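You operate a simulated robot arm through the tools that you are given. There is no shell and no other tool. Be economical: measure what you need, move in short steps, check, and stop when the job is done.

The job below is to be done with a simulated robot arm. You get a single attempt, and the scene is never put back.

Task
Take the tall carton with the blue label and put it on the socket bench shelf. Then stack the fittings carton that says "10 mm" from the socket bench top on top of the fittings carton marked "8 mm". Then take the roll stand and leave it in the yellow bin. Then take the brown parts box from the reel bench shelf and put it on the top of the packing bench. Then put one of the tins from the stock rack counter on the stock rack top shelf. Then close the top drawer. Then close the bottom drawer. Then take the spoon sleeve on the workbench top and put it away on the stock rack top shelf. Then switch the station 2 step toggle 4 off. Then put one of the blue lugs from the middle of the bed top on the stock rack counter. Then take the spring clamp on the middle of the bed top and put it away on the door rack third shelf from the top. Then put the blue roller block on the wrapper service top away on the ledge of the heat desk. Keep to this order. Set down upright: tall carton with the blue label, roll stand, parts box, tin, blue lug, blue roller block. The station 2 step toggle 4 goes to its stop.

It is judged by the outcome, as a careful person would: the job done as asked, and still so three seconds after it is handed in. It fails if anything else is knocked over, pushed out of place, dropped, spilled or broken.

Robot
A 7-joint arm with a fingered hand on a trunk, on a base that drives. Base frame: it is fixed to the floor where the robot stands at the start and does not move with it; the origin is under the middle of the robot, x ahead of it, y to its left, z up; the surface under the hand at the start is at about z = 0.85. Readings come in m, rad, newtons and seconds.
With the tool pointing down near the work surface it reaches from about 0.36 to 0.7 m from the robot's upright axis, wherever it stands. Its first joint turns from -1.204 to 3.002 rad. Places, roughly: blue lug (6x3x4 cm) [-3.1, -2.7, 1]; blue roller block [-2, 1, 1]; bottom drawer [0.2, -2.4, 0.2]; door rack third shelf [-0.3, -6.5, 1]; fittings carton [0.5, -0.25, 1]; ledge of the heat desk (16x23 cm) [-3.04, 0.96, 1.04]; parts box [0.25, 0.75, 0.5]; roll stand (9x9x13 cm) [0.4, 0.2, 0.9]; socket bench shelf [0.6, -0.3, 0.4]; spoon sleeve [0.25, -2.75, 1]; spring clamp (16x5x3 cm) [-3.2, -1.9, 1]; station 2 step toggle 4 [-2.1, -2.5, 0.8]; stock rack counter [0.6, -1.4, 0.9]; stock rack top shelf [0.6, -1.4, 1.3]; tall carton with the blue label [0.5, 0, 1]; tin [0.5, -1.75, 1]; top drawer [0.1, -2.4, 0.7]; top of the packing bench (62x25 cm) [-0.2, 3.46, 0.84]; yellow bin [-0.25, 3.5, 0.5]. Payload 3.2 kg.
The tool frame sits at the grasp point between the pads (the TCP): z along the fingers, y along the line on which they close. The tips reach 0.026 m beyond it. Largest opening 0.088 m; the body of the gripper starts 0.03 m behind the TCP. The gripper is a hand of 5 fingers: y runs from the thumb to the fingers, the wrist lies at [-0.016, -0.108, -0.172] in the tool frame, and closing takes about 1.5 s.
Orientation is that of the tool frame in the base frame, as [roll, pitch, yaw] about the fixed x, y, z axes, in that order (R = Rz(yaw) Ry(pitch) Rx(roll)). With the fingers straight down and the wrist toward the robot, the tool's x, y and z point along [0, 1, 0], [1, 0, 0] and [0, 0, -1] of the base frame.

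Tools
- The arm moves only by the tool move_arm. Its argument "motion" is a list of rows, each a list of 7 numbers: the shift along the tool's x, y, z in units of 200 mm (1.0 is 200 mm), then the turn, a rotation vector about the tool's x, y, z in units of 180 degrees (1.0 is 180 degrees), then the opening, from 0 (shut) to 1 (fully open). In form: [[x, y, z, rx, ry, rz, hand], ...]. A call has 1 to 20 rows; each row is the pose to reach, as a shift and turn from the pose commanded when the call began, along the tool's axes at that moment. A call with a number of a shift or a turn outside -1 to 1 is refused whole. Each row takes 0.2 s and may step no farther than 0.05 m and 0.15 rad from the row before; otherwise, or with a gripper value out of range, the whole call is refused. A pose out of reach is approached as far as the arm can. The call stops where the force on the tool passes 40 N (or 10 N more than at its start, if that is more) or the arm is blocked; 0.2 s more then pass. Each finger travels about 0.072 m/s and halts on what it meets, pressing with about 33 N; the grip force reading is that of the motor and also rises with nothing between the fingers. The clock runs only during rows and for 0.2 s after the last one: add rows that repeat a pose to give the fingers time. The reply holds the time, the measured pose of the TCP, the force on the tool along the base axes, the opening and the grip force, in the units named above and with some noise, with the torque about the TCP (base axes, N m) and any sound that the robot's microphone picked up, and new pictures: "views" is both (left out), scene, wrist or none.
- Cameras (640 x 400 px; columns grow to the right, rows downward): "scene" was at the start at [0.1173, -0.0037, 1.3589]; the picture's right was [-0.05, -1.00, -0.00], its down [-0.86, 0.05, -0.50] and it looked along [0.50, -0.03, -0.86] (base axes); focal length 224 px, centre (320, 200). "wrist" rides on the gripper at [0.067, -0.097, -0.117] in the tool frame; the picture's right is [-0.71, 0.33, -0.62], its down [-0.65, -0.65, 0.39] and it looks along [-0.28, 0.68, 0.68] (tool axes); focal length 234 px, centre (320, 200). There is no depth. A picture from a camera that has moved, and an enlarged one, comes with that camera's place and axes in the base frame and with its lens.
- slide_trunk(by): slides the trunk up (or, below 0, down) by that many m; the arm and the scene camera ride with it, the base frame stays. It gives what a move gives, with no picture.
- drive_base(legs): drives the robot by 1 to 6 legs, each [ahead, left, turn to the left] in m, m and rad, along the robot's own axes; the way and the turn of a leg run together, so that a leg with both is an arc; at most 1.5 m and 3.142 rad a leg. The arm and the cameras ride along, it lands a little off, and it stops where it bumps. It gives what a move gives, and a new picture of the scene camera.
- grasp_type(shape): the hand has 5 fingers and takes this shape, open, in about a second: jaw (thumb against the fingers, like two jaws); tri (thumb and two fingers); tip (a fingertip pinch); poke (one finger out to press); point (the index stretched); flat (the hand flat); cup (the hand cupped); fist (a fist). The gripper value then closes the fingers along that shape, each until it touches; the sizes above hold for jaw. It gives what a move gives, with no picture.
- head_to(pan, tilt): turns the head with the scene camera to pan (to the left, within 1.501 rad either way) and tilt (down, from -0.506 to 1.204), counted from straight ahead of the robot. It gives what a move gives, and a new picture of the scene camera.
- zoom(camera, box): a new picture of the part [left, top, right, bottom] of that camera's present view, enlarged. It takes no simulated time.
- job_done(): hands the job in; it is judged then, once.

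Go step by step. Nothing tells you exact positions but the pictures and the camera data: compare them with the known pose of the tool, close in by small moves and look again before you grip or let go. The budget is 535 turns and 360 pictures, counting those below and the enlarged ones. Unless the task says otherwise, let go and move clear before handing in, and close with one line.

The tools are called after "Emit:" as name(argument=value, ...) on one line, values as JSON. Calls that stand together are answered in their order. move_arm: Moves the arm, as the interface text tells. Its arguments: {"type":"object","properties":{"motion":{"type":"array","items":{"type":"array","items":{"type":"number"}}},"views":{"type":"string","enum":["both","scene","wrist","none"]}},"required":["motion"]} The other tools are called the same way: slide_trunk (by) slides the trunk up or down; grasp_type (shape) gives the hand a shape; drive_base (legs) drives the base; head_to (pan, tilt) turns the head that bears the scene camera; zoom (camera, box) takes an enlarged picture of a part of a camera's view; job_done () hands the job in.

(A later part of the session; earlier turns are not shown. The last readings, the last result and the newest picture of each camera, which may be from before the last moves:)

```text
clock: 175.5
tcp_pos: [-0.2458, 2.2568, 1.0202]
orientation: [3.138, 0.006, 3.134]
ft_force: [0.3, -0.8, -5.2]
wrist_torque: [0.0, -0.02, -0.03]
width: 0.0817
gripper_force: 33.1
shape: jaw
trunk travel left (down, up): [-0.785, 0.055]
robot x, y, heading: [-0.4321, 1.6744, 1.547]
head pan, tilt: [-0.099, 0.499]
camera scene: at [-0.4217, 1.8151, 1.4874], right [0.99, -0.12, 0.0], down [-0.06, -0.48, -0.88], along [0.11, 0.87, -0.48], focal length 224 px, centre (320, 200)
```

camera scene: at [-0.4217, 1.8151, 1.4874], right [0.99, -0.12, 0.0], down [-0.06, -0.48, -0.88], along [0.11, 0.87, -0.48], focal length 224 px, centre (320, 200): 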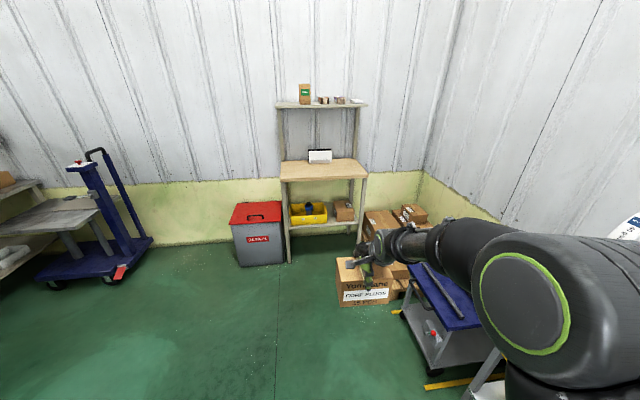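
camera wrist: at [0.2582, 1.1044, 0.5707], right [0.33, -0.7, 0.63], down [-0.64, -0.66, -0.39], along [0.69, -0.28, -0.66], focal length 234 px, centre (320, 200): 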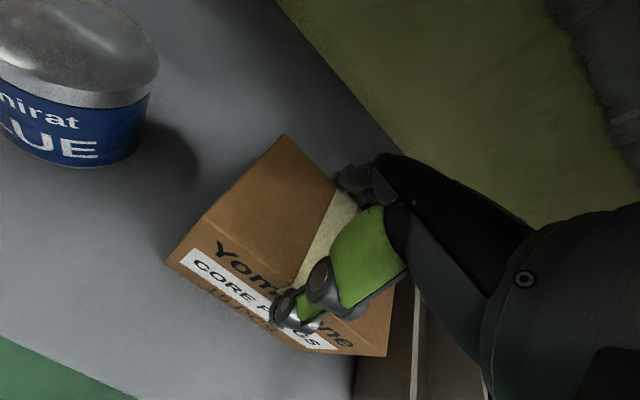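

Emit:
drive_base(legs=[[0, 0, 0.024], [1.0, 0.02, 0]])

Emit:
zoom(camera="scene", box=[200, 100, 440, 250])

```text
clock: 181.1
tcp_pos: [-0.2705, 3.2568, 1.0205]
orientation: [3.137, 0.005, -3.133]
ft_force: [0.6, -0.3, -5.0]
wrist_torque: [0.03, -0.01, -0.02]
width: 0.0817
gripper_force: 33.1
shape: jaw
trunk travel left (down, up): [-0.785, 0.055]
robot x, y, heading: [-0.4531, 2.6724, 1.565]
head pan, tilt: [-0.099, 0.499]
camera scene: at [-0.4405, 2.814, 1.4874], right [0.99, -0.11, 0.0], down [-0.05, -0.48, -0.88], along [0.09, 0.87, -0.48], focal length 224 px, centre (320, 200)
```

scene: 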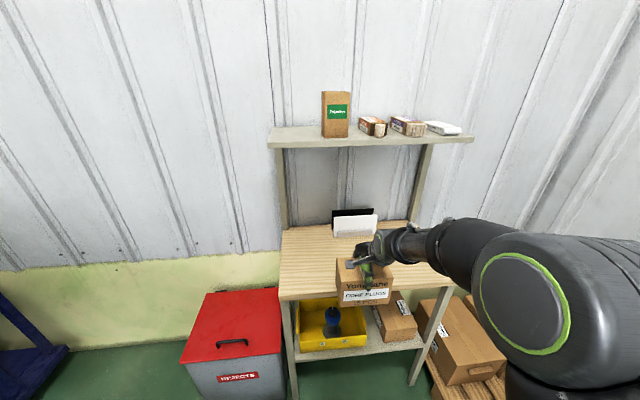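

```text
2.67 times, centred on (320, 175) of scene
camera zoom: at [-0.4405, 2.814, 1.4874], right [0.99, -0.11, 0.0], down [-0.05, -0.48, -0.88], along [0.09, 0.87, -0.48], focal length 598 px, centre (320, 267)
```

zoom: 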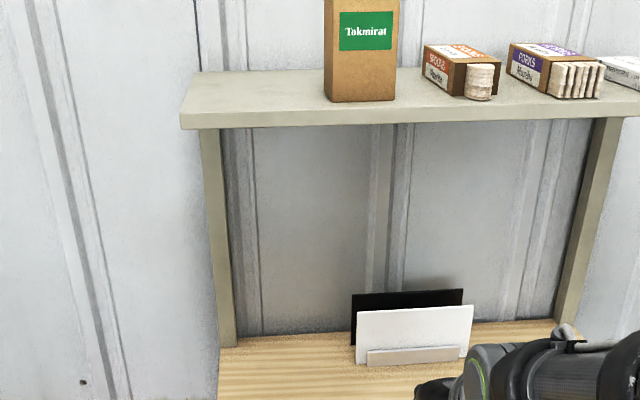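

Emit:
drive_base(legs=[[0.1, 0, 0]])

Emit:
move_arm(motion=[[0, 0.15, 0, 0, 0, 0, 0], [0, 0.3, 0.02, 0, 0, 0, 0], [0, 0.45, 0.1, 0, 0, 0, 0], [0, 0.45, 0.25, 0, 0, 0, 0], [0, 0.45, 0.32, 0, 0, 0, 0]], views="scene")

Emit:
zoom(camera="scene", box=[260, 220, 460, 345])

```text
clock: 182.2
tcp_pos: [-0.2699, 3.3584, 1.0213]
orientation: [3.138, 0.006, -3.134]
ft_force: [-0.4, -0.1, -4.7]
wrist_torque: [0.01, -0.02, -0.02]
width: 0.0815
gripper_force: 32.7
shape: jaw
trunk travel left (down, up): [-0.785, 0.055]
robot x, y, heading: [-0.4455, 2.7711, 1.565]
head pan, tilt: [-0.099, 0.499]
camera scene: at [-0.4396, 2.9137, 1.4874], right [0.99, -0.11, 0.0], down [-0.05, -0.48, -0.88], along [0.09, 0.87, -0.48], focal length 224 px, centre (320, 200)
```

scene: 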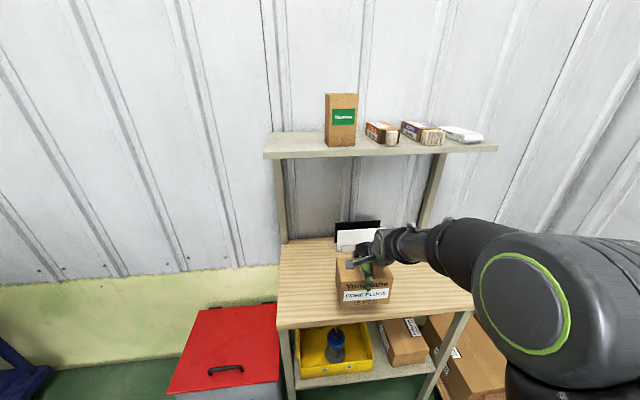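

```text
clock: 183.4
tcp_pos: [-0.2678, 3.4502, 0.9552]
orientation: [3.139, 0.006, -3.136]
ft_force: [0.5, 0.2, -5.0]
wrist_torque: [0.01, -0.03, -0.01]
width: 0.0819
gripper_force: 32.6
shape: jaw
trunk travel left (down, up): [-0.785, 0.055]
robot x, y, heading: [-0.4524, 2.7749, 1.561]
head pan, tilt: [-0.099, 0.499]
camera scene: at [-0.4395, 2.9146, 1.4873], right [0.99, -0.11, 0.0], down [-0.05, -0.48, -0.88], along [0.09, 0.87, -0.48], focal length 224 px, centre (320, 200)
```

scene: 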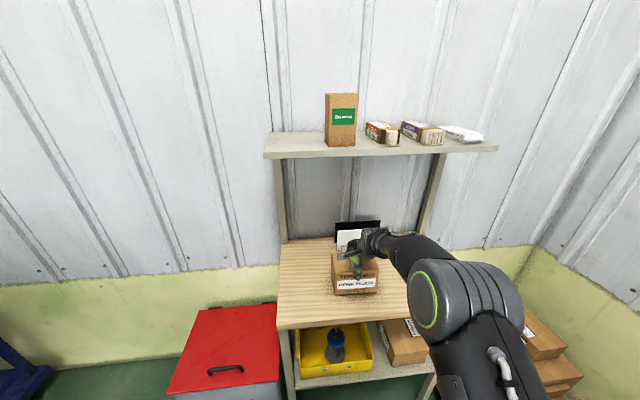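

```text
3.20 times, centred on (360, 282) of scene
camera zoom: at [-0.4395, 2.9146, 1.4873], right [0.99, -0.11, 0.0], down [-0.05, -0.48, -0.88], along [0.09, 0.87, -0.48], focal length 718 px, centre (192, -64)
```

zoom: 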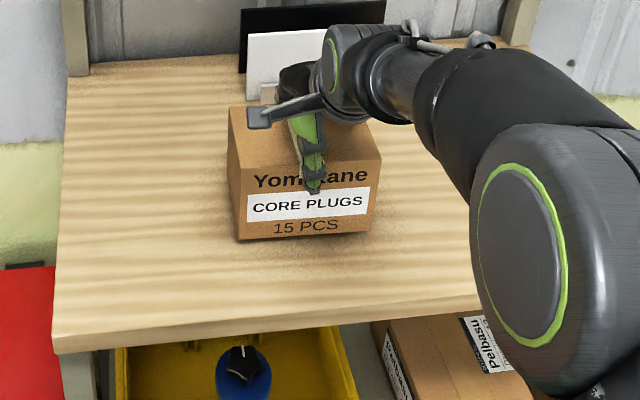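

Emit:
move_arm(motion=[[0, 0, 0.04, 0, 0, 0, 0], [0, 0, 0.08, 0, 0, 0, 0], [0, 0, 0.11, 0, 0, 0, 0]], views="none")

Emit:
move_arm(motion=[[0, 0, 0.015, 0, 0, 0, 0], [0, 0, 0.03, 0, 0, 0, 0]], views="none")

```text
clock: 184.2
tcp_pos: [-0.2687, 3.4488, 0.9473]
orientation: [3.114, 0.005, -3.138]
ft_force: [3.3, -0.3, 30.1]
wrist_torque: [0.14, -0.09, -0.04]
width: 0.0812
gripper_force: 32.6
shape: jaw
trunk travel left (down, up): [-0.785, 0.055]
robot x, y, heading: [-0.4498, 2.7739, 1.565]
head pan, tilt: [-0.099, 0.499]
```

```text
clock: 184.7
tcp_pos: [-0.2703, 3.4517, 0.9458]
orientation: [3.106, 0.007, -3.138]
ft_force: [0.8, -8.3, 18.9]
wrist_torque: [-0.6, 0.03, -0.01]
width: 0.0813
gripper_force: 32.8
shape: jaw
trunk travel left (down, up): [-0.785, 0.055]
robot x, y, heading: [-0.4521, 2.7751, 1.562]
head pan, tilt: [-0.099, 0.499]
stopped in row 2: the force on the tool passed its limit at 41 N (the readings are from after the stop); the commanded pose is now the measured one
```

Contact. Ease up slightly and release.

Emit:
move_arm(motion=[[0, 0, -0.012, 0, 0, 0, 0], [0, 0, -0.012, 0, 0, 0, 0.93], [0, 0, -0.012, 0, 0, 0, 1], [0, 0, -0.012, 0, 0, 0, 1], [0, 0, -0.012, 0, 0, 0, 1]], views="scene")

Emit:
zoom(camera="scene", box=[260, 220, 460, 345])

```text
clock: 185.9
tcp_pos: [-0.2682, 3.4526, 0.9463]
orientation: [3.111, 0.008, -3.136]
ft_force: [1.3, 2.7, 16.1]
wrist_torque: [0.02, -0.01, -0.12]
width: 0.088
gripper_force: 0.1
shape: jaw
trunk travel left (down, up): [-0.785, 0.055]
robot x, y, heading: [-0.4505, 2.7736, 1.563]
head pan, tilt: [-0.099, 0.499]
camera scene: at [-0.4406, 2.91, 1.4879], right [0.99, -0.11, 0.0], down [-0.05, -0.47, -0.88], along [0.1, 0.87, -0.48], focal length 224 px, centre (320, 200)
```

scene: 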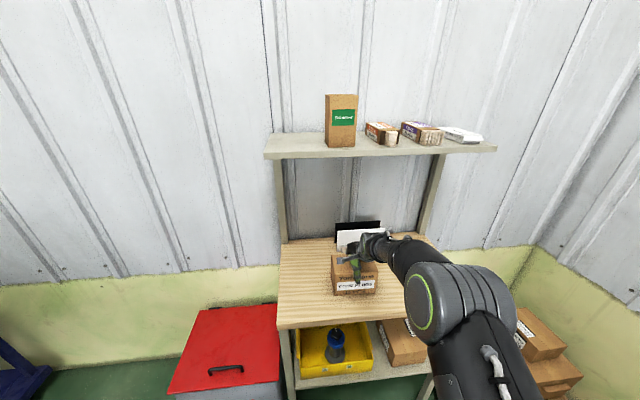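

```text
3.20 times, centred on (360, 282) of scene
camera zoom: at [-0.4406, 2.91, 1.4879], right [0.99, -0.11, 0.0], down [-0.05, -0.47, -0.88], along [0.1, 0.87, -0.48], focal length 718 px, centre (192, -64)
```

zoom: 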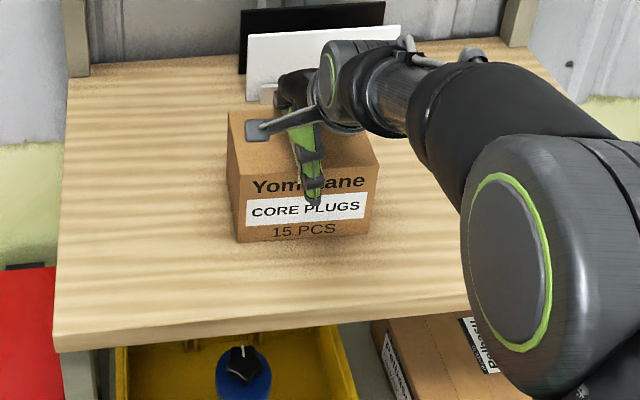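

Emit:
move_arm(motion=[[0, 0, -0.05, 0, 0, 0, 1], [0, 0, -0.1, 0, 0, 0, 1], [0, 0, -0.15, 0, 0, 0, 1]], views="none")

Emit:
zoom(camera="scene", box=[260, 220, 460, 345])

```text
clock: 186.7
tcp_pos: [-0.2697, 3.4506, 0.9719]
orientation: [3.119, 0.006, -3.136]
ft_force: [1.1, -1.0, -0.8]
wrist_torque: [0.0, -0.01, -0.01]
width: 0.0881
gripper_force: 0.0
shape: jaw
trunk travel left (down, up): [-0.785, 0.055]
robot x, y, heading: [-0.4486, 2.774, 1.562]
head pan, tilt: [-0.099, 0.499]
```

```text
3.20 times, centred on (360, 282) of scene
camera zoom: at [-0.4399, 2.9131, 1.4875], right [0.99, -0.11, 0.0], down [-0.05, -0.48, -0.88], along [0.1, 0.87, -0.48], focal length 718 px, centre (192, -64)
```

zoom: 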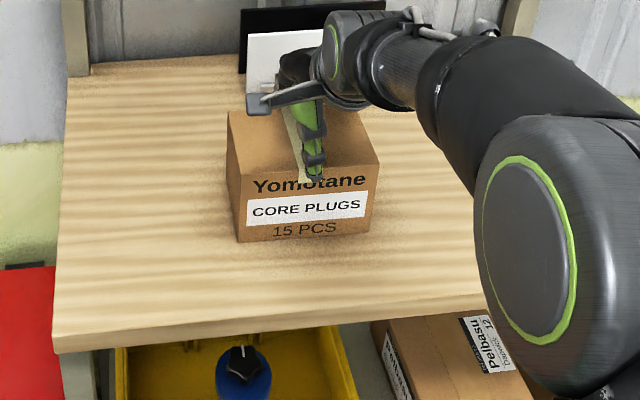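

Emit:
move_arm(motion=[[0, 0, -0.2, 0, 0, 0, 1], [0, 0, -0.4, 0, 0, 0, 1], [0, -0.2, -0.55, 0, 0, 0, 1], [0, -0.4, -0.6, 0, 0, 0, 1], [0, -0.5, -0.6, 0, 0, 0, 1]], views="scene")

Emit:
drive_base(legs=[[-0.9, 0, 0]])

```text
clock: 187.9
tcp_pos: [-0.2702, 3.3487, 1.0913]
orientation: [3.115, 0.006, -3.137]
ft_force: [-0.3, 0.5, -0.3]
wrist_torque: [0.0, 0.04, -0.02]
width: 0.088
gripper_force: 0.0
shape: jaw
trunk travel left (down, up): [-0.785, 0.055]
robot x, y, heading: [-0.4519, 2.7699, 1.568]
head pan, tilt: [-0.099, 0.499]
camera scene: at [-0.4397, 2.9129, 1.4875], right [0.99, -0.11, 0.0], down [-0.05, -0.48, -0.88], along [0.09, 0.87, -0.48], focal length 224 px, centre (320, 200)
```

scene: 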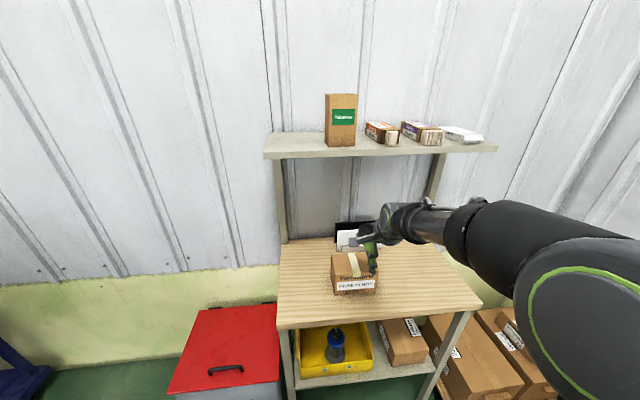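

```text
clock: 192.7
tcp_pos: [-0.273, 2.4345, 1.0895]
orientation: [3.115, 0.006, 3.115]
ft_force: [0.6, -1.1, -0.5]
wrist_torque: [0.01, 0.02, 0.0]
width: 0.088
gripper_force: 0.1
shape: jaw
trunk travel left (down, up): [-0.785, 0.055]
robot x, y, heading: [-0.4736, 1.8632, 1.529]
head pan, tilt: [-0.099, 0.499]
camera scene: at [-0.4574, 2.0038, 1.4875], right [0.99, -0.14, 0.0], down [-0.07, -0.47, -0.88], along [0.12, 0.87, -0.48], focal length 224 px, centre (320, 200)
```

scene: 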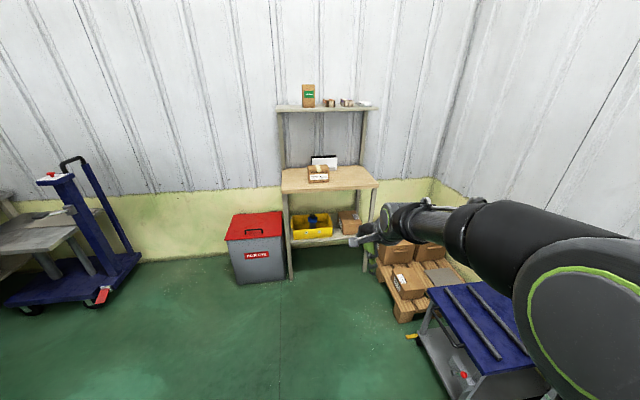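

Emit:
drive_base(legs=[[-1.397, -0.1085, 0], [-0.208, 0.19, 0], [0, 0, -1.53]])

Emit:
head_to(pan=-0.9, tilt=0.35)

```text
clock: 205.0
tcp_pos: [-0.034, 0.0979, 1.0904]
orientation: [3.116, 0.007, 1.603]
ft_force: [0.0, 0.7, -0.6]
wrist_torque: [0.02, 0.01, 0.0]
width: 0.088
gripper_force: 0.1
shape: jaw
trunk travel left (down, up): [-0.785, 0.055]
robot x, y, heading: [-0.6153, 0.2598, 0.016]
head pan, tilt: [-0.099, 0.499]
camera scene: at [-0.4751, 0.2564, 1.4875], right [-0.08, -1.0, 0.0], down [-0.48, 0.04, -0.88], along [0.88, -0.07, -0.48], focal length 224 px, centre (320, 200)
```

scene: 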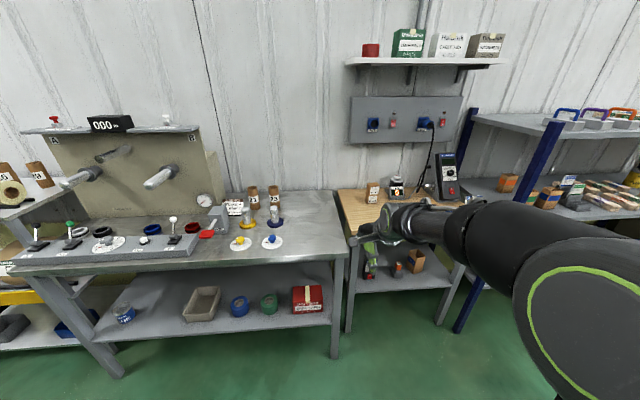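

```text
clock: 206.1
tcp_pos: [-0.0346, 0.0985, 1.0905]
orientation: [3.116, 0.007, 1.601]
ft_force: [0.6, 0.3, -0.3]
wrist_torque: [0.03, 0.01, -0.01]
width: 0.0882
gripper_force: 0.0
shape: jaw
trunk travel left (down, up): [-0.785, 0.055]
robot x, y, heading: [-0.6185, 0.2626, 0.021]
head pan, tilt: [-0.901, 0.351]
camera scene: at [-0.5066, 0.192, 1.5012], right [-0.77, -0.64, 0.0], down [-0.22, 0.27, -0.94], along [0.6, -0.72, -0.34], focal length 224 px, centre (320, 200)
```

scene: 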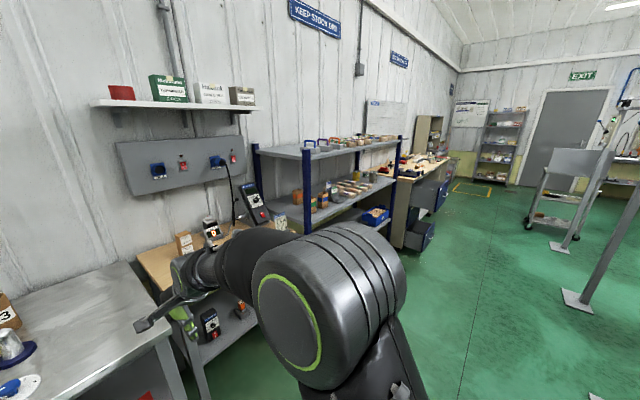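

Emit:
drive_base(legs=[[0, -1.45, 0], [0, -0.25, -0.02]])

Emit:
head_to(pan=-0.1, tilt=0.3)

```text
clock: 214.8
tcp_pos: [0.0268, -1.5975, 1.0904]
orientation: [3.115, 0.005, 1.621]
ft_force: [-0.1, 0.6, 1.2]
wrist_torque: [0.0, 0.05, -0.02]
width: 0.0881
gripper_force: 0.2
shape: jaw
trunk travel left (down, up): [-0.785, 0.055]
robot x, y, heading: [-0.5596, -1.4424, 0.039]
head pan, tilt: [-0.901, 0.351]
camera scene: at [-0.4462, -1.512, 1.5012], right [-0.76, -0.65, 0.0], down [-0.22, 0.26, -0.94], along [0.61, -0.71, -0.34], focal length 224 px, centre (320, 200)
```

scene: 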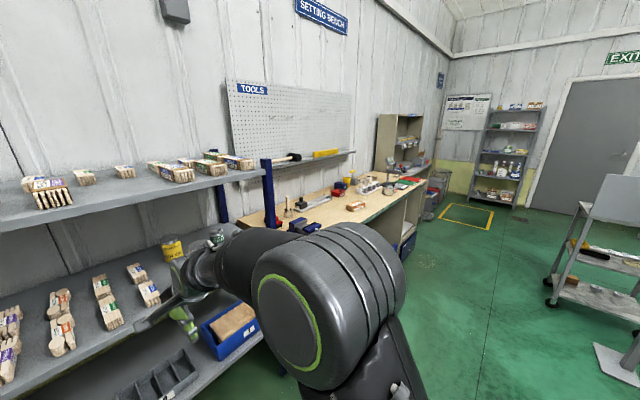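

```text
clock: 215.9
tcp_pos: [0.0284, -1.5988, 1.0893]
orientation: [3.115, 0.006, 1.619]
ft_force: [-0.1, -0.2, 0.4]
wrist_torque: [-0.01, -0.03, 0.03]
width: 0.088
gripper_force: 0.1
shape: jaw
trunk travel left (down, up): [-0.785, 0.055]
robot x, y, heading: [-0.5587, -1.4402, 0.037]
head pan, tilt: [-0.099, 0.3]
camera scene: at [-0.4133, -1.4476, 1.5059], right [-0.07, -1.0, 0.0], down [-0.3, 0.02, -0.96], along [0.95, -0.06, -0.3], focal length 224 px, centre (320, 200)
```

scene: 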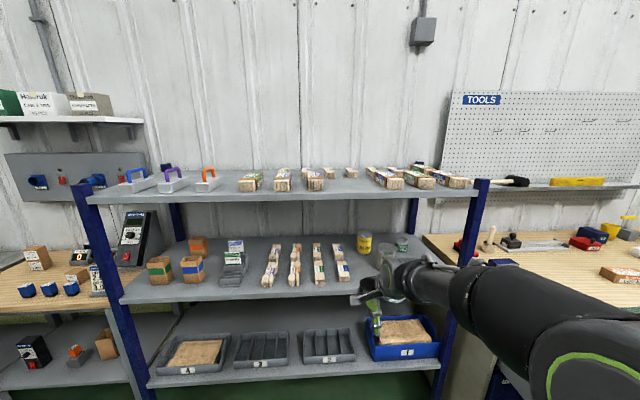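

Emit:
zoom(camera="scene", box=[300, 150, 500, 275])

Emit:
zoom(camera="scene", box=[80, 140, 320, 290])

```text
3.20 times, centred on (400, 212) of scene
camera zoom: at [-0.4133, -1.4476, 1.5059], right [-0.07, -1.0, 0.0], down [-0.3, 0.02, -0.96], along [0.95, -0.06, -0.3], focal length 718 px, centre (64, 160)
```

zoom: 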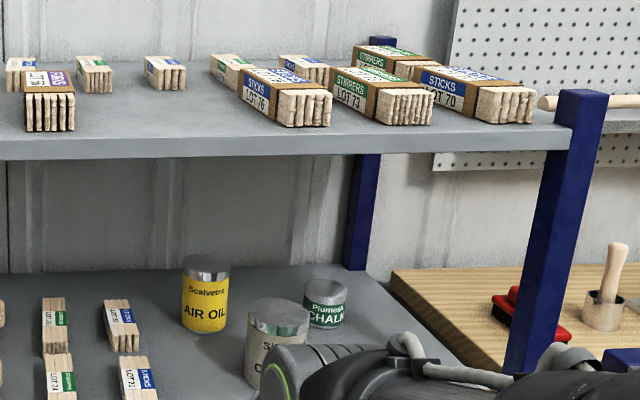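

```text
2.67 times, centred on (200, 215) of scene
camera zoom: at [-0.4133, -1.4476, 1.5059], right [-0.07, -1.0, 0.0], down [-0.3, 0.02, -0.96], along [0.95, -0.06, -0.3], focal length 598 px, centre (640, 160)
```

zoom: 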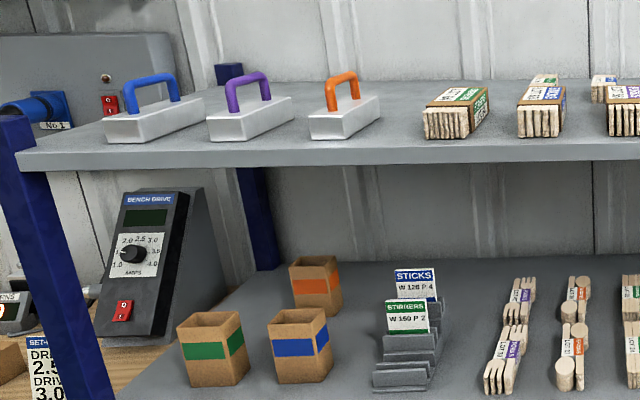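

Emit:
drive_base(legs=[[0, -0.5, -0.037]])

Emit:
head_to(pan=0.15, tilt=0.45)

Emit:
zoom(camera="scene", box=[200, 100, 400, 225])

```text
clock: 218.8
tcp_pos: [0.0272, -2.119, 1.09]
orientation: [3.116, 0.006, 1.578]
ft_force: [0.5, -0.1, 0.6]
wrist_torque: [-0.01, -0.05, -0.01]
width: 0.088
gripper_force: 0.1
shape: jaw
trunk travel left (down, up): [-0.785, 0.055]
robot x, y, heading: [-0.552, -1.9401, -0.0]
head pan, tilt: [-0.099, 0.3]
camera scene: at [-0.4067, -1.9504, 1.5059], right [-0.11, -0.99, 0.0], down [-0.29, 0.03, -0.96], along [0.95, -0.1, -0.3], focal length 224 px, centre (320, 200)
```

scene: 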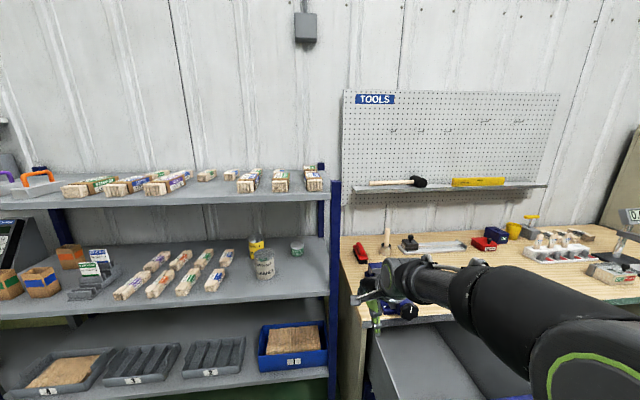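

```text
clock: 219.6
tcp_pos: [0.0276, -2.1191, 1.0901]
orientation: [3.116, 0.007, 1.579]
ft_force: [0.0, 0.2, -0.6]
wrist_torque: [-0.03, 0.01, 0.0]
width: 0.0878
gripper_force: 0.1
shape: jaw
trunk travel left (down, up): [-0.785, 0.055]
robot x, y, heading: [-0.5539, -1.9391, -0.004]
head pan, tilt: [0.15, 0.45]
camera scene: at [-0.4085, -1.9275, 1.492], right [0.14, -0.99, 0.0], down [-0.43, -0.06, -0.9], along [0.89, 0.13, -0.43], focal length 224 px, centre (320, 200)
```

scene: 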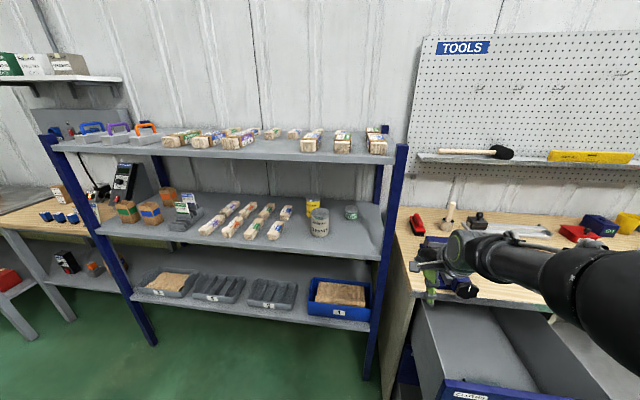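

```text
3.20 times, centred on (300, 162) of scene
camera zoom: at [-0.4085, -1.9275, 1.492], right [0.14, -0.99, 0.0], down [-0.43, -0.06, -0.9], along [0.89, 0.13, -0.43], focal length 718 px, centre (384, 320)
```

zoom: 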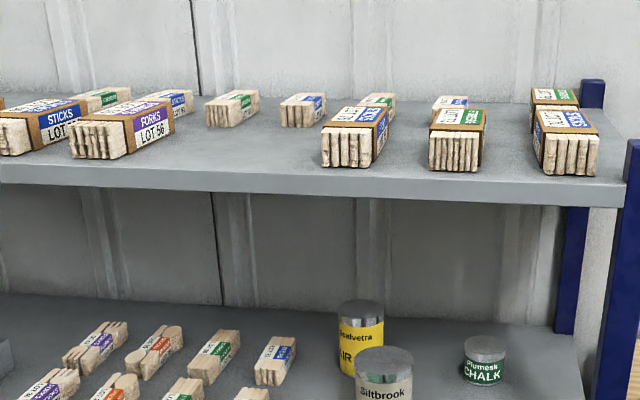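

Emit:
zoom(camera="scene", box=[280, 180, 376, 240])

```text
6.67 times, centred on (328, 210) of scene
camera zoom: at [-0.4085, -1.9275, 1.492], right [0.14, -0.99, 0.0], down [-0.43, -0.06, -0.9], along [0.89, 0.13, -0.43], focal length 1496 px, centre (267, 133)
```

zoom: 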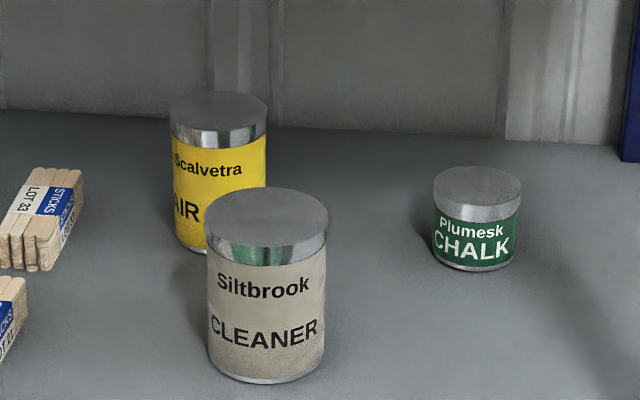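

Tins: Air Oil ≈(0.68,−1.71), Cleaner ≈(0.49,−1.80), Chalk ≈(0.66,−1.94); counter z≈0.88, top shelf ≈1.295. I choose the Air Oil tin with a 45° tilted grasp. Reorient first.

Emit:
drive_base(legs=[[0, 0.32, 0.004]])

Emit:
move_arm(motion=[[0, 0, 0, 0, 0, 0.042, 1], [0, 0, 0, 0, 0, 0.084, 1], [0, 0, 0, 0, 0, 0.126, 1], [0, 0, 0, 0, 0, 0.168, 1], [0, 0, 0, 0, 0, 0.21, 1], [0, 0, 0, 0, 0, 0.25, 1], [0, 0, 0, 0, 0, 0.28, 1]], views="none")

Emit:
move_arm(motion=[[0, 0, 0, 0, 0.042, 0, 1], [0, 0, 0, 0, 0.084, 0, 1], [0, 0, 0, 0, 0.126, 0, 1], [0, 0, 0, 0, 0.168, 0, 1], [0, 0, 0, 0, 0.21, 0, 1], [0, 0, 0, 0, 0.25, 0, 1]], views="none")

Emit:
head_to(pan=-0.05, tilt=0.45)

```text
clock: 221.7
tcp_pos: [0.0307, -1.7973, 1.0891]
orientation: [3.116, 0.007, 1.585]
ft_force: [-0.3, 0.2, 0.6]
wrist_torque: [0.01, 0.04, 0.02]
width: 0.088
gripper_force: 0.1
shape: jaw
trunk travel left (down, up): [-0.785, 0.055]
robot x, y, heading: [-0.5449, -1.6208, -0.007]
head pan, tilt: [0.15, 0.45]
camera scene: at [-0.4075, -1.6075, 1.492], right [0.15, -0.99, 0.0], down [-0.43, -0.07, -0.9], along [0.89, 0.13, -0.44], focal length 224 px, centre (320, 200)
```

scene: 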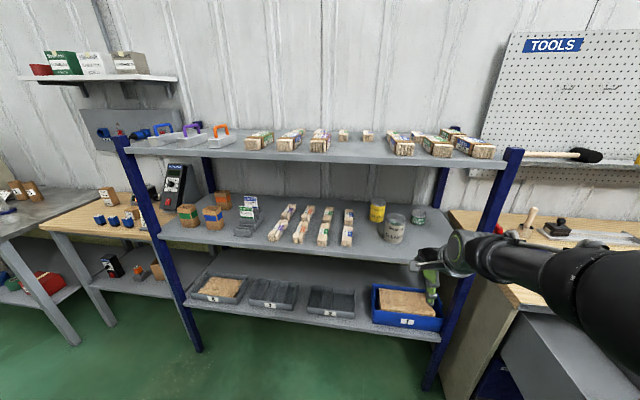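

```text
clock: 223.3
tcp_pos: [0.0303, -1.8007, 1.0992]
orientation: [3.134, -0.052, 0.688]
ft_force: [-0.2, -0.5, -0.6]
wrist_torque: [-0.02, -0.03, -0.01]
width: 0.0878
gripper_force: 0.1
shape: jaw
trunk travel left (down, up): [-0.785, 0.055]
robot x, y, heading: [-0.5489, -1.6241, 0.0]
head pan, tilt: [0.15, 0.45]
```

```text
clock: 224.7
tcp_pos: [0.0307, -1.7971, 1.0892]
orientation: [3.108, -0.804, 0.729]
ft_force: [-0.4, 0.0, 0.2]
wrist_torque: [0.02, -0.01, 0.02]
width: 0.088
gripper_force: 0.0
shape: jaw
trunk travel left (down, up): [-0.785, 0.055]
robot x, y, heading: [-0.55, -1.6203, -0.003]
head pan, tilt: [0.15, 0.45]
```

```text
clock: 225.5
tcp_pos: [0.0295, -1.7955, 1.0893]
orientation: [3.108, -0.8, 0.728]
ft_force: [-0.2, -0.5, 0.9]
wrist_torque: [-0.05, -0.02, 0.02]
width: 0.0883
gripper_force: 0.1
shape: jaw
trunk travel left (down, up): [-0.785, 0.055]
robot x, y, heading: [-0.5481, -1.6226, 0.004]
head pan, tilt: [-0.051, 0.45]
camera scene: at [-0.4067, -1.6253, 1.492], right [-0.05, -1.0, 0.0], down [-0.43, 0.02, -0.9], along [0.9, -0.04, -0.44], focal length 224 px, centre (320, 200)
```

scene: 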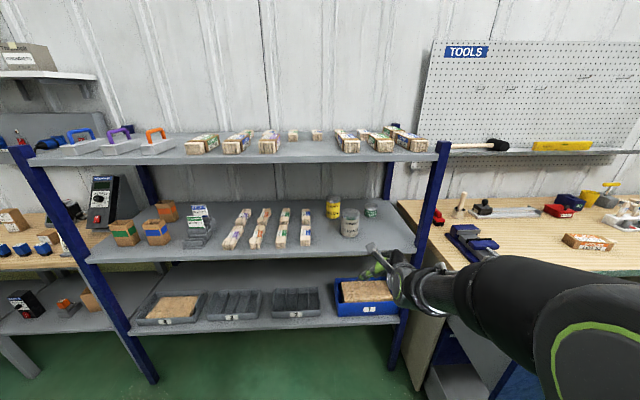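

Emit:
zoom(camera="scene", box=[280, 120, 440, 245])

```text
3.20 times, centred on (360, 182) of scene
camera zoom: at [-0.4067, -1.6253, 1.492], right [-0.05, -1.0, 0.0], down [-0.43, 0.02, -0.9], along [0.9, -0.04, -0.44], focal length 718 px, centre (192, 256)
```

zoom: 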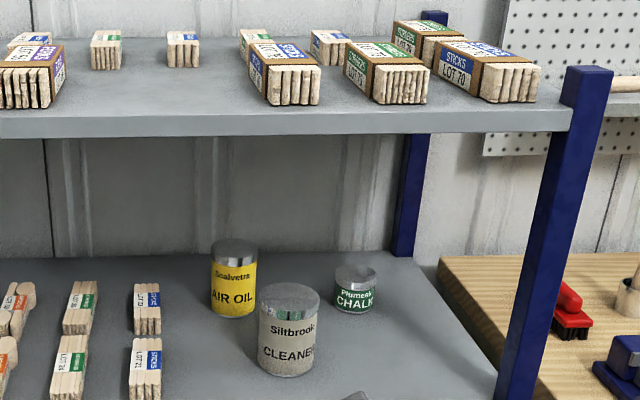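

Emit:
move_arm(motion=[[0.09, 0.043, 0.165, 0, 0, 0, 1], [0.18, 0.087, 0.33, 0, 0, 0, 1], [0.268, 0.13, 0.496, 0, 0, 0, 1]], views="none")

Emit:
drive_base(legs=[[0, 0.09, 0], [0.3, 0, 0]])

```text
clock: 226.3
tcp_pos: [0.1307, -1.7458, 1.0581]
orientation: [3.112, -0.798, 0.726]
ft_force: [0.3, 0.0, -0.3]
wrist_torque: [0.04, -0.01, 0.0]
width: 0.0881
gripper_force: 0.1
shape: jaw
trunk travel left (down, up): [-0.785, 0.055]
robot x, y, heading: [-0.547, -1.6234, -0.001]
head pan, tilt: [-0.051, 0.45]
```

```text
clock: 229.0
tcp_pos: [0.4346, -1.6599, 1.0595]
orientation: [3.109, -0.8, 0.727]
ft_force: [0.6, 0.7, -0.3]
wrist_torque: [0.01, 0.01, 0.0]
width: 0.088
gripper_force: 0.1
shape: jaw
trunk travel left (down, up): [-0.785, 0.055]
robot x, y, heading: [-0.2437, -1.5329, -0.002]
head pan, tilt: [-0.051, 0.45]
camera scene: at [-0.1017, -1.5372, 1.492], right [-0.05, -1.0, 0.0], down [-0.43, 0.02, -0.9], along [0.9, -0.05, -0.44], focal length 224 px, centre (320, 200)
```

scene: 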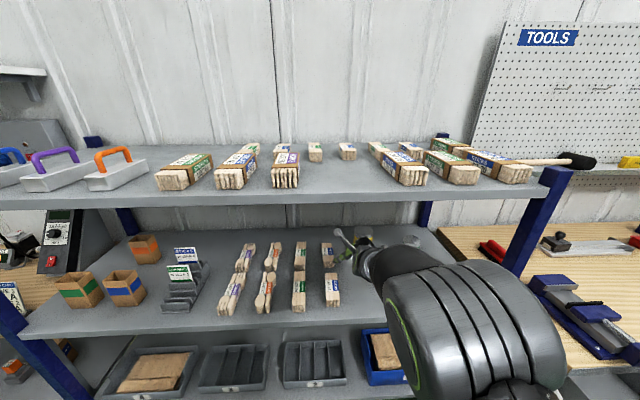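

Emit:
drive_base(legs=[[0.165, 0, 0]])

Emit:
move_arm(motion=[[0, 0, 0, 0, 0, 0, 1]], views="wrist")

```text
clock: 230.6
tcp_pos: [0.5877, -1.6604, 1.0526]
orientation: [3.127, -0.789, 0.714]
ft_force: [-0.3, 0.1, 0.3]
wrist_torque: [0.0, 0.0, -0.01]
width: 0.0879
gripper_force: 0.0
shape: jaw
trunk travel left (down, up): [-0.785, 0.055]
robot x, y, heading: [-0.0816, -1.5317, -0.003]
head pan, tilt: [-0.051, 0.45]
stopped in leg 1: the robot was blocked; the commanded pose is now the measured one
camera scene: at [0.0547, -1.5383, 1.4929], right [-0.05, -1.0, 0.0], down [-0.43, 0.02, -0.9], along [0.9, -0.05, -0.43], focal length 224 px, centre (320, 200)
```

scene: 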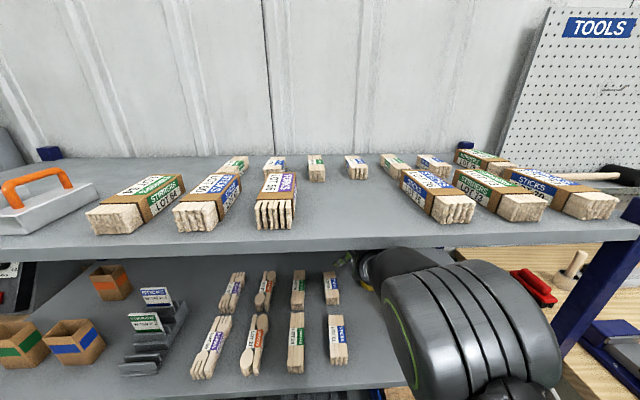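

```text
clock: 231.0
tcp_pos: [0.5878, -1.661, 1.052]
orientation: [3.123, -0.79, 0.717]
ft_force: [-1.0, -0.1, 0.2]
wrist_torque: [0.01, -0.02, -0.01]
width: 0.0882
gripper_force: 0.1
shape: jaw
trunk travel left (down, up): [-0.785, 0.055]
robot x, y, heading: [-0.0802, -1.535, -0.004]
head pan, tilt: [-0.051, 0.45]
camera wrist: at [0.4976, -1.6076, 1.1807], right [-0.5, -0.86, -0.06], down [-0.56, 0.37, -0.74], along [0.66, -0.34, -0.67], focal length 234 px, centre (320, 200)
```

wrist: 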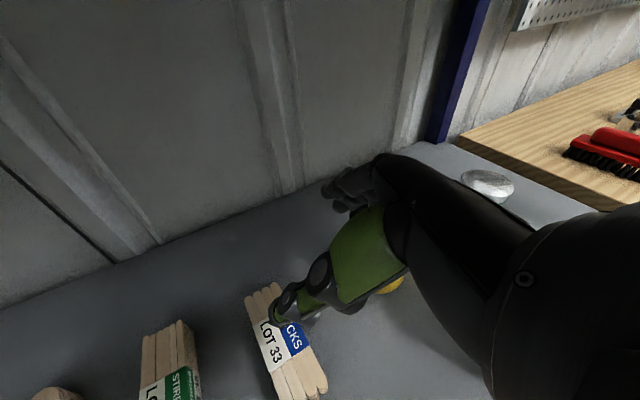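

The upper arm is bumping the top shelf's edge. Back out, lower the trunk and raise the hand relative to it so the whole arm fits between counter and top shelf.

Emit:
drive_base(legs=[[-0.42, 0, 0]])

Emit:
slide_trunk(by=-0.22)

Emit:
move_arm(motion=[[0.158, 0.005, -0.153, 0, 0, 0, 1], [0.315, 0.01, -0.306, 0, 0, 0, 1], [0.473, 0.015, -0.46, 0, 0, 0, 1], [0.631, 0.02, -0.613, 0, 0, 0, 1], [0.789, 0.026, -0.766, 0, 0, 0, 1]], views="scene")

```text
clock: 233.6
tcp_pos: [0.1704, -1.6619, 1.0491]
orientation: [3.128, -0.785, 0.705]
ft_force: [0.0, 0.1, 0.4]
wrist_torque: [-0.02, 0.01, 0.02]
width: 0.0881
gripper_force: 0.1
shape: jaw
trunk travel left (down, up): [-0.785, 0.055]
robot x, y, heading: [-0.5022, -1.5286, -0.01]
head pan, tilt: [-0.051, 0.45]
camera scene: at [-0.3603, -1.5358, 1.492], right [-0.06, -1.0, 0.0], down [-0.43, 0.03, -0.9], along [0.9, -0.05, -0.44], focal length 224 px, centre (320, 200)
```

scene: 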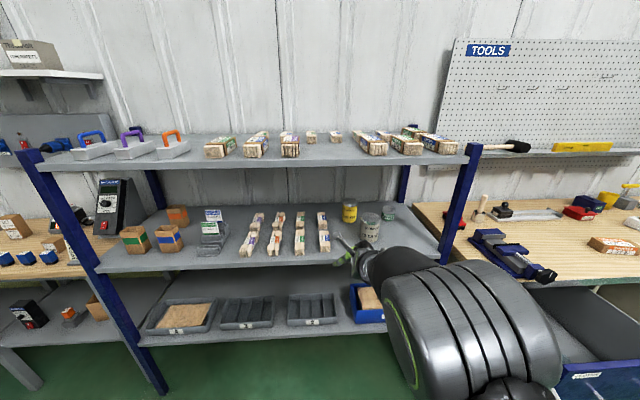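

```text
clock: 235.9
tcp_pos: [0.1705, -1.6618, 0.8296]
orientation: [3.127, -0.785, 0.706]
ft_force: [-0.1, -0.4, -0.3]
wrist_torque: [-0.03, -0.02, -0.01]
width: 0.0881
gripper_force: 0.0
shape: jaw
trunk travel left (down, up): [-0.565, 0.275]
robot x, y, heading: [-0.5015, -1.5278, -0.009]
head pan, tilt: [-0.051, 0.45]
```

```text
clock: 237.1
tcp_pos: [0.1723, -1.6606, 1.0482]
orientation: [3.13, -0.786, 0.704]
ft_force: [0.3, -0.7, -0.6]
wrist_torque: [0.02, 0.0, 0.0]
width: 0.0879
gripper_force: 0.1
shape: jaw
trunk travel left (down, up): [-0.565, 0.275]
robot x, y, heading: [-0.4972, -1.5322, -0.006]
head pan, tilt: [-0.051, 0.45]
camera scene: at [-0.3609, -1.5358, 1.272], right [-0.06, -1.0, 0.0], down [-0.43, 0.03, -0.9], along [0.9, -0.05, -0.43], focal length 224 px, centre (320, 200)
```

scene: 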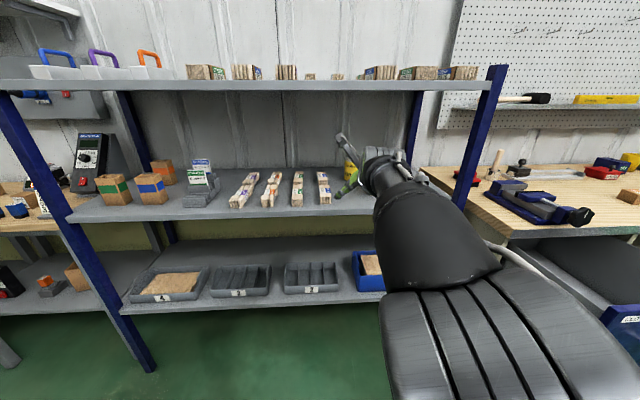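

Emit:
move_arm(motion=[[-0.143, -0.005, 0.14, 0, 0, 0, 1], [-0.287, -0.01, 0.28, 0, 0, 0, 1], [-0.36, -0.012, 0.35, 0, 0, 0, 1]], views="none")

Emit:
slide_trunk(by=0.1)

Emit:
head_to(pan=-0.4, tilt=0.6)

```text
clock: 237.9
tcp_pos: [0.1717, -1.6598, 0.9477]
orientation: [3.128, -0.786, 0.706]
ft_force: [0.4, -0.7, -0.4]
wrist_torque: [-0.03, -0.01, -0.03]
width: 0.0879
gripper_force: 0.0
shape: jaw
trunk travel left (down, up): [-0.565, 0.275]
robot x, y, heading: [-0.5035, -1.527, -0.009]
head pan, tilt: [-0.051, 0.45]
```

```text
clock: 239.2
tcp_pos: [0.1719, -1.6604, 1.047]
orientation: [3.127, -0.785, 0.705]
ft_force: [0.4, 0.7, -0.8]
wrist_torque: [-0.01, 0.03, 0.0]
width: 0.0879
gripper_force: 0.0
shape: jaw
trunk travel left (down, up): [-0.665, 0.175]
robot x, y, heading: [-0.5009, -1.5274, -0.01]
head pan, tilt: [-0.051, 0.45]
```

```text
clock: 240.1
tcp_pos: [0.1712, -1.6614, 1.0472]
orientation: [3.126, -0.784, 0.707]
ft_force: [0.8, 0.5, 0.3]
wrist_torque: [0.04, -0.02, 0.0]
width: 0.0881
gripper_force: 0.1
shape: jaw
trunk travel left (down, up): [-0.665, 0.175]
robot x, y, heading: [-0.5015, -1.5289, -0.007]
head pan, tilt: [-0.4, 0.6]
camera scene: at [-0.371, -1.5653, 1.3584], right [-0.4, -0.92, 0.0], down [-0.52, 0.22, -0.83], along [0.76, -0.33, -0.56], focal length 224 px, centre (320, 200)
```

scene: 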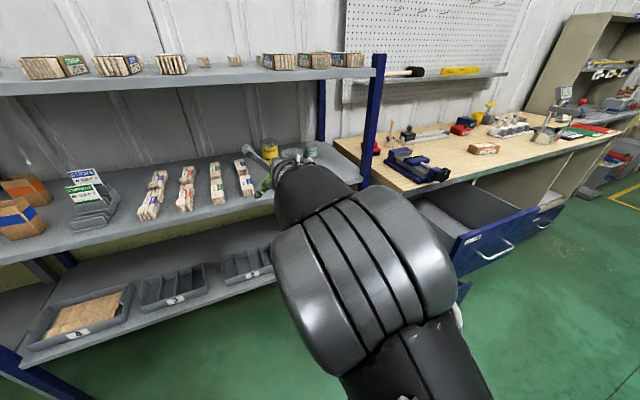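

The elbow now sits at z≈1.15, which should fit between counter and shelf. Drive in again.

Emit:
drive_base(legs=[[0.3, 0, 0.007]])

Emit:
drive_base(legs=[[0.13, 0, 0]])

```text
clock: 242.1
tcp_pos: [0.4743, -1.6577, 1.0488]
orientation: [3.13, -0.786, 0.711]
ft_force: [-1.3, -0.7, -0.7]
wrist_torque: [-0.03, 0.02, -0.02]
width: 0.0882
gripper_force: 0.0
shape: jaw
trunk travel left (down, up): [-0.665, 0.175]
robot x, y, heading: [-0.2014, -1.536, -0.003]
head pan, tilt: [-0.4, 0.6]
camera scene: at [-0.0686, -1.5668, 1.3584], right [-0.39, -0.92, 0.0], down [-0.52, 0.22, -0.82], along [0.76, -0.32, -0.57], focal length 224 px, centre (320, 200)
```

scene: 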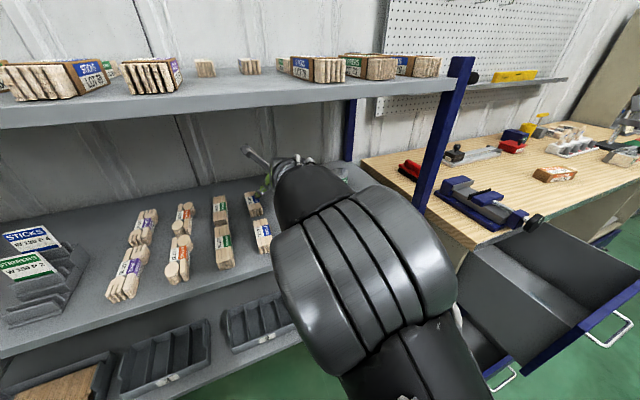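

```text
clock: 243.4
tcp_pos: [0.6035, -1.6581, 1.049]
orientation: [3.127, -0.783, 0.715]
ft_force: [0.5, 0.0, 0.4]
wrist_torque: [-0.02, 0.01, 0.03]
width: 0.088
gripper_force: 0.0
shape: jaw
trunk travel left (down, up): [-0.665, 0.175]
robot x, y, heading: [-0.0718, -1.5281, -0.001]
head pan, tilt: [-0.4, 0.6]
camera scene: at [0.0596, -1.567, 1.3584], right [-0.39, -0.92, 0.0], down [-0.52, 0.22, -0.82], along [0.76, -0.32, -0.57], focal length 224 px, centre (320, 200)
```

scene: 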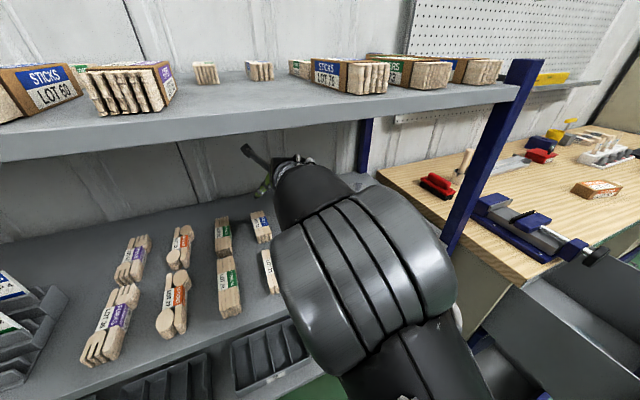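

Emit:
move_arm(motion=[[0, 0, 0, 0, 0, 0, 1]], views="wrist")

```text
clock: 243.8
tcp_pos: [0.6026, -1.6576, 1.0491]
orientation: [3.126, -0.787, 0.716]
ft_force: [0.7, -0.4, -1.1]
wrist_torque: [-0.02, 0.02, 0.02]
width: 0.0881
gripper_force: 0.0
shape: jaw
trunk travel left (down, up): [-0.665, 0.175]
robot x, y, heading: [-0.0711, -1.5339, -0.007]
head pan, tilt: [-0.4, 0.6]
camera wrist: at [0.5118, -1.6048, 1.1773], right [-0.5, -0.86, -0.06], down [-0.56, 0.37, -0.74], along [0.66, -0.34, -0.67], focal length 234 px, centre (320, 200)
```

wrist: 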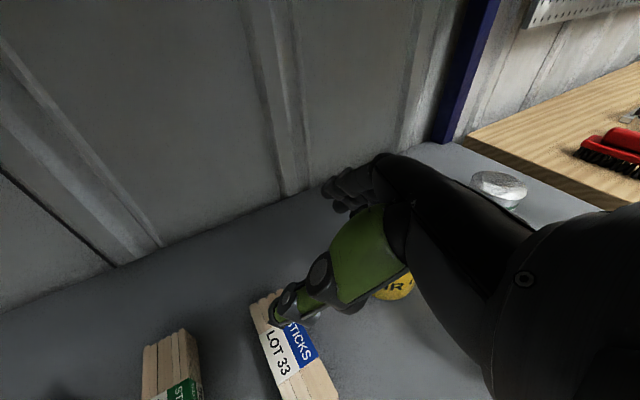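

Emit:
move_arm(motion=[[0.071, 0, -0.07, 0, 0, 0, 1]], views="none")

Emit:
drive_base(legs=[[0, -0.09, 0.005]])

Emit:
move_arm(motion=[[0, 0, 0, 0, 0, 0, 1]], views="wrist")

```text
clock: 244.2
tcp_pos: [0.6019, -1.657, 1.0698]
orientation: [3.128, -0.786, 0.714]
ft_force: [-0.7, -0.7, 0.4]
wrist_torque: [0.04, 0.0, 0.0]
width: 0.088
gripper_force: 0.1
shape: jaw
trunk travel left (down, up): [-0.665, 0.175]
robot x, y, heading: [-0.0719, -1.5329, -0.005]
head pan, tilt: [-0.4, 0.6]
```

```text
clock: 245.3
tcp_pos: [0.6037, -1.746, 1.0681]
orientation: [3.128, -0.786, 0.719]
ft_force: [-0.6, 0.4, -0.4]
wrist_torque: [-0.01, 0.01, -0.02]
width: 0.0882
gripper_force: 0.1
shape: jaw
trunk travel left (down, up): [-0.665, 0.175]
robot x, y, heading: [-0.0691, -1.627, 0.002]
head pan, tilt: [-0.4, 0.6]
camera scene: at [0.0593, -1.6576, 1.3584], right [-0.39, -0.92, 0.0], down [-0.52, 0.22, -0.82], along [0.76, -0.32, -0.57], focal length 224 px, centre (320, 200)
```

scene: 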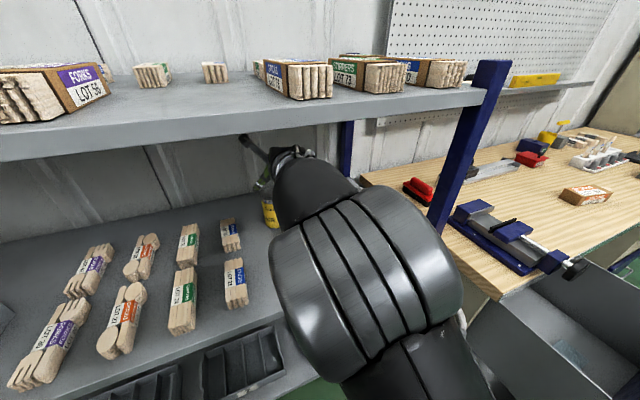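

```text
clock: 245.7
tcp_pos: [0.6036, -1.7447, 1.0681]
orientation: [3.129, -0.787, 0.718]
ft_force: [0.2, 0.9, 0.1]
wrist_torque: [0.05, -0.01, 0.03]
width: 0.088
gripper_force: 0.1
shape: jaw
trunk travel left (down, up): [-0.665, 0.175]
robot x, y, heading: [-0.0722, -1.6203, 0.002]
head pan, tilt: [-0.4, 0.6]
camera wrist: at [0.5129, -1.6922, 1.1976], right [-0.5, -0.87, -0.06], down [-0.56, 0.37, -0.74], along [0.66, -0.34, -0.67], focal length 234 px, centre (320, 200)
```

wrist: 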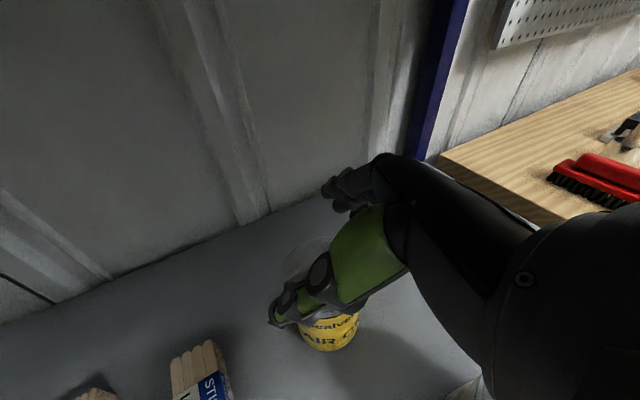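

Emit:
zoom(camera="wrist", box=[240, 220, 400, 360])

```text
2.86 times, centred on (320, 290) of wrist
camera zoom: at [0.5129, -1.6922, 1.1976], right [-0.5, -0.87, -0.06], down [-0.56, 0.37, -0.74], along [0.66, -0.34, -0.67], focal length 669 px, centre (320, -57)
```

zoom: 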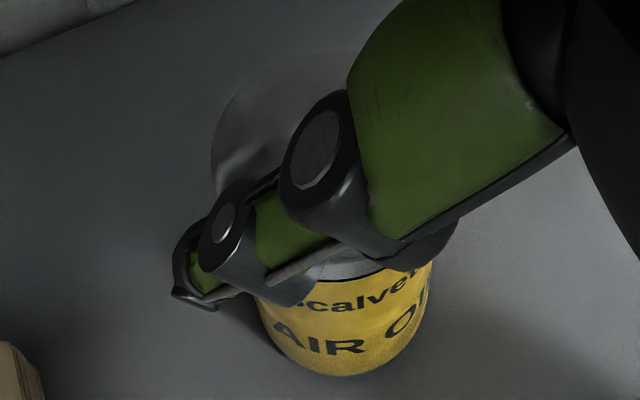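

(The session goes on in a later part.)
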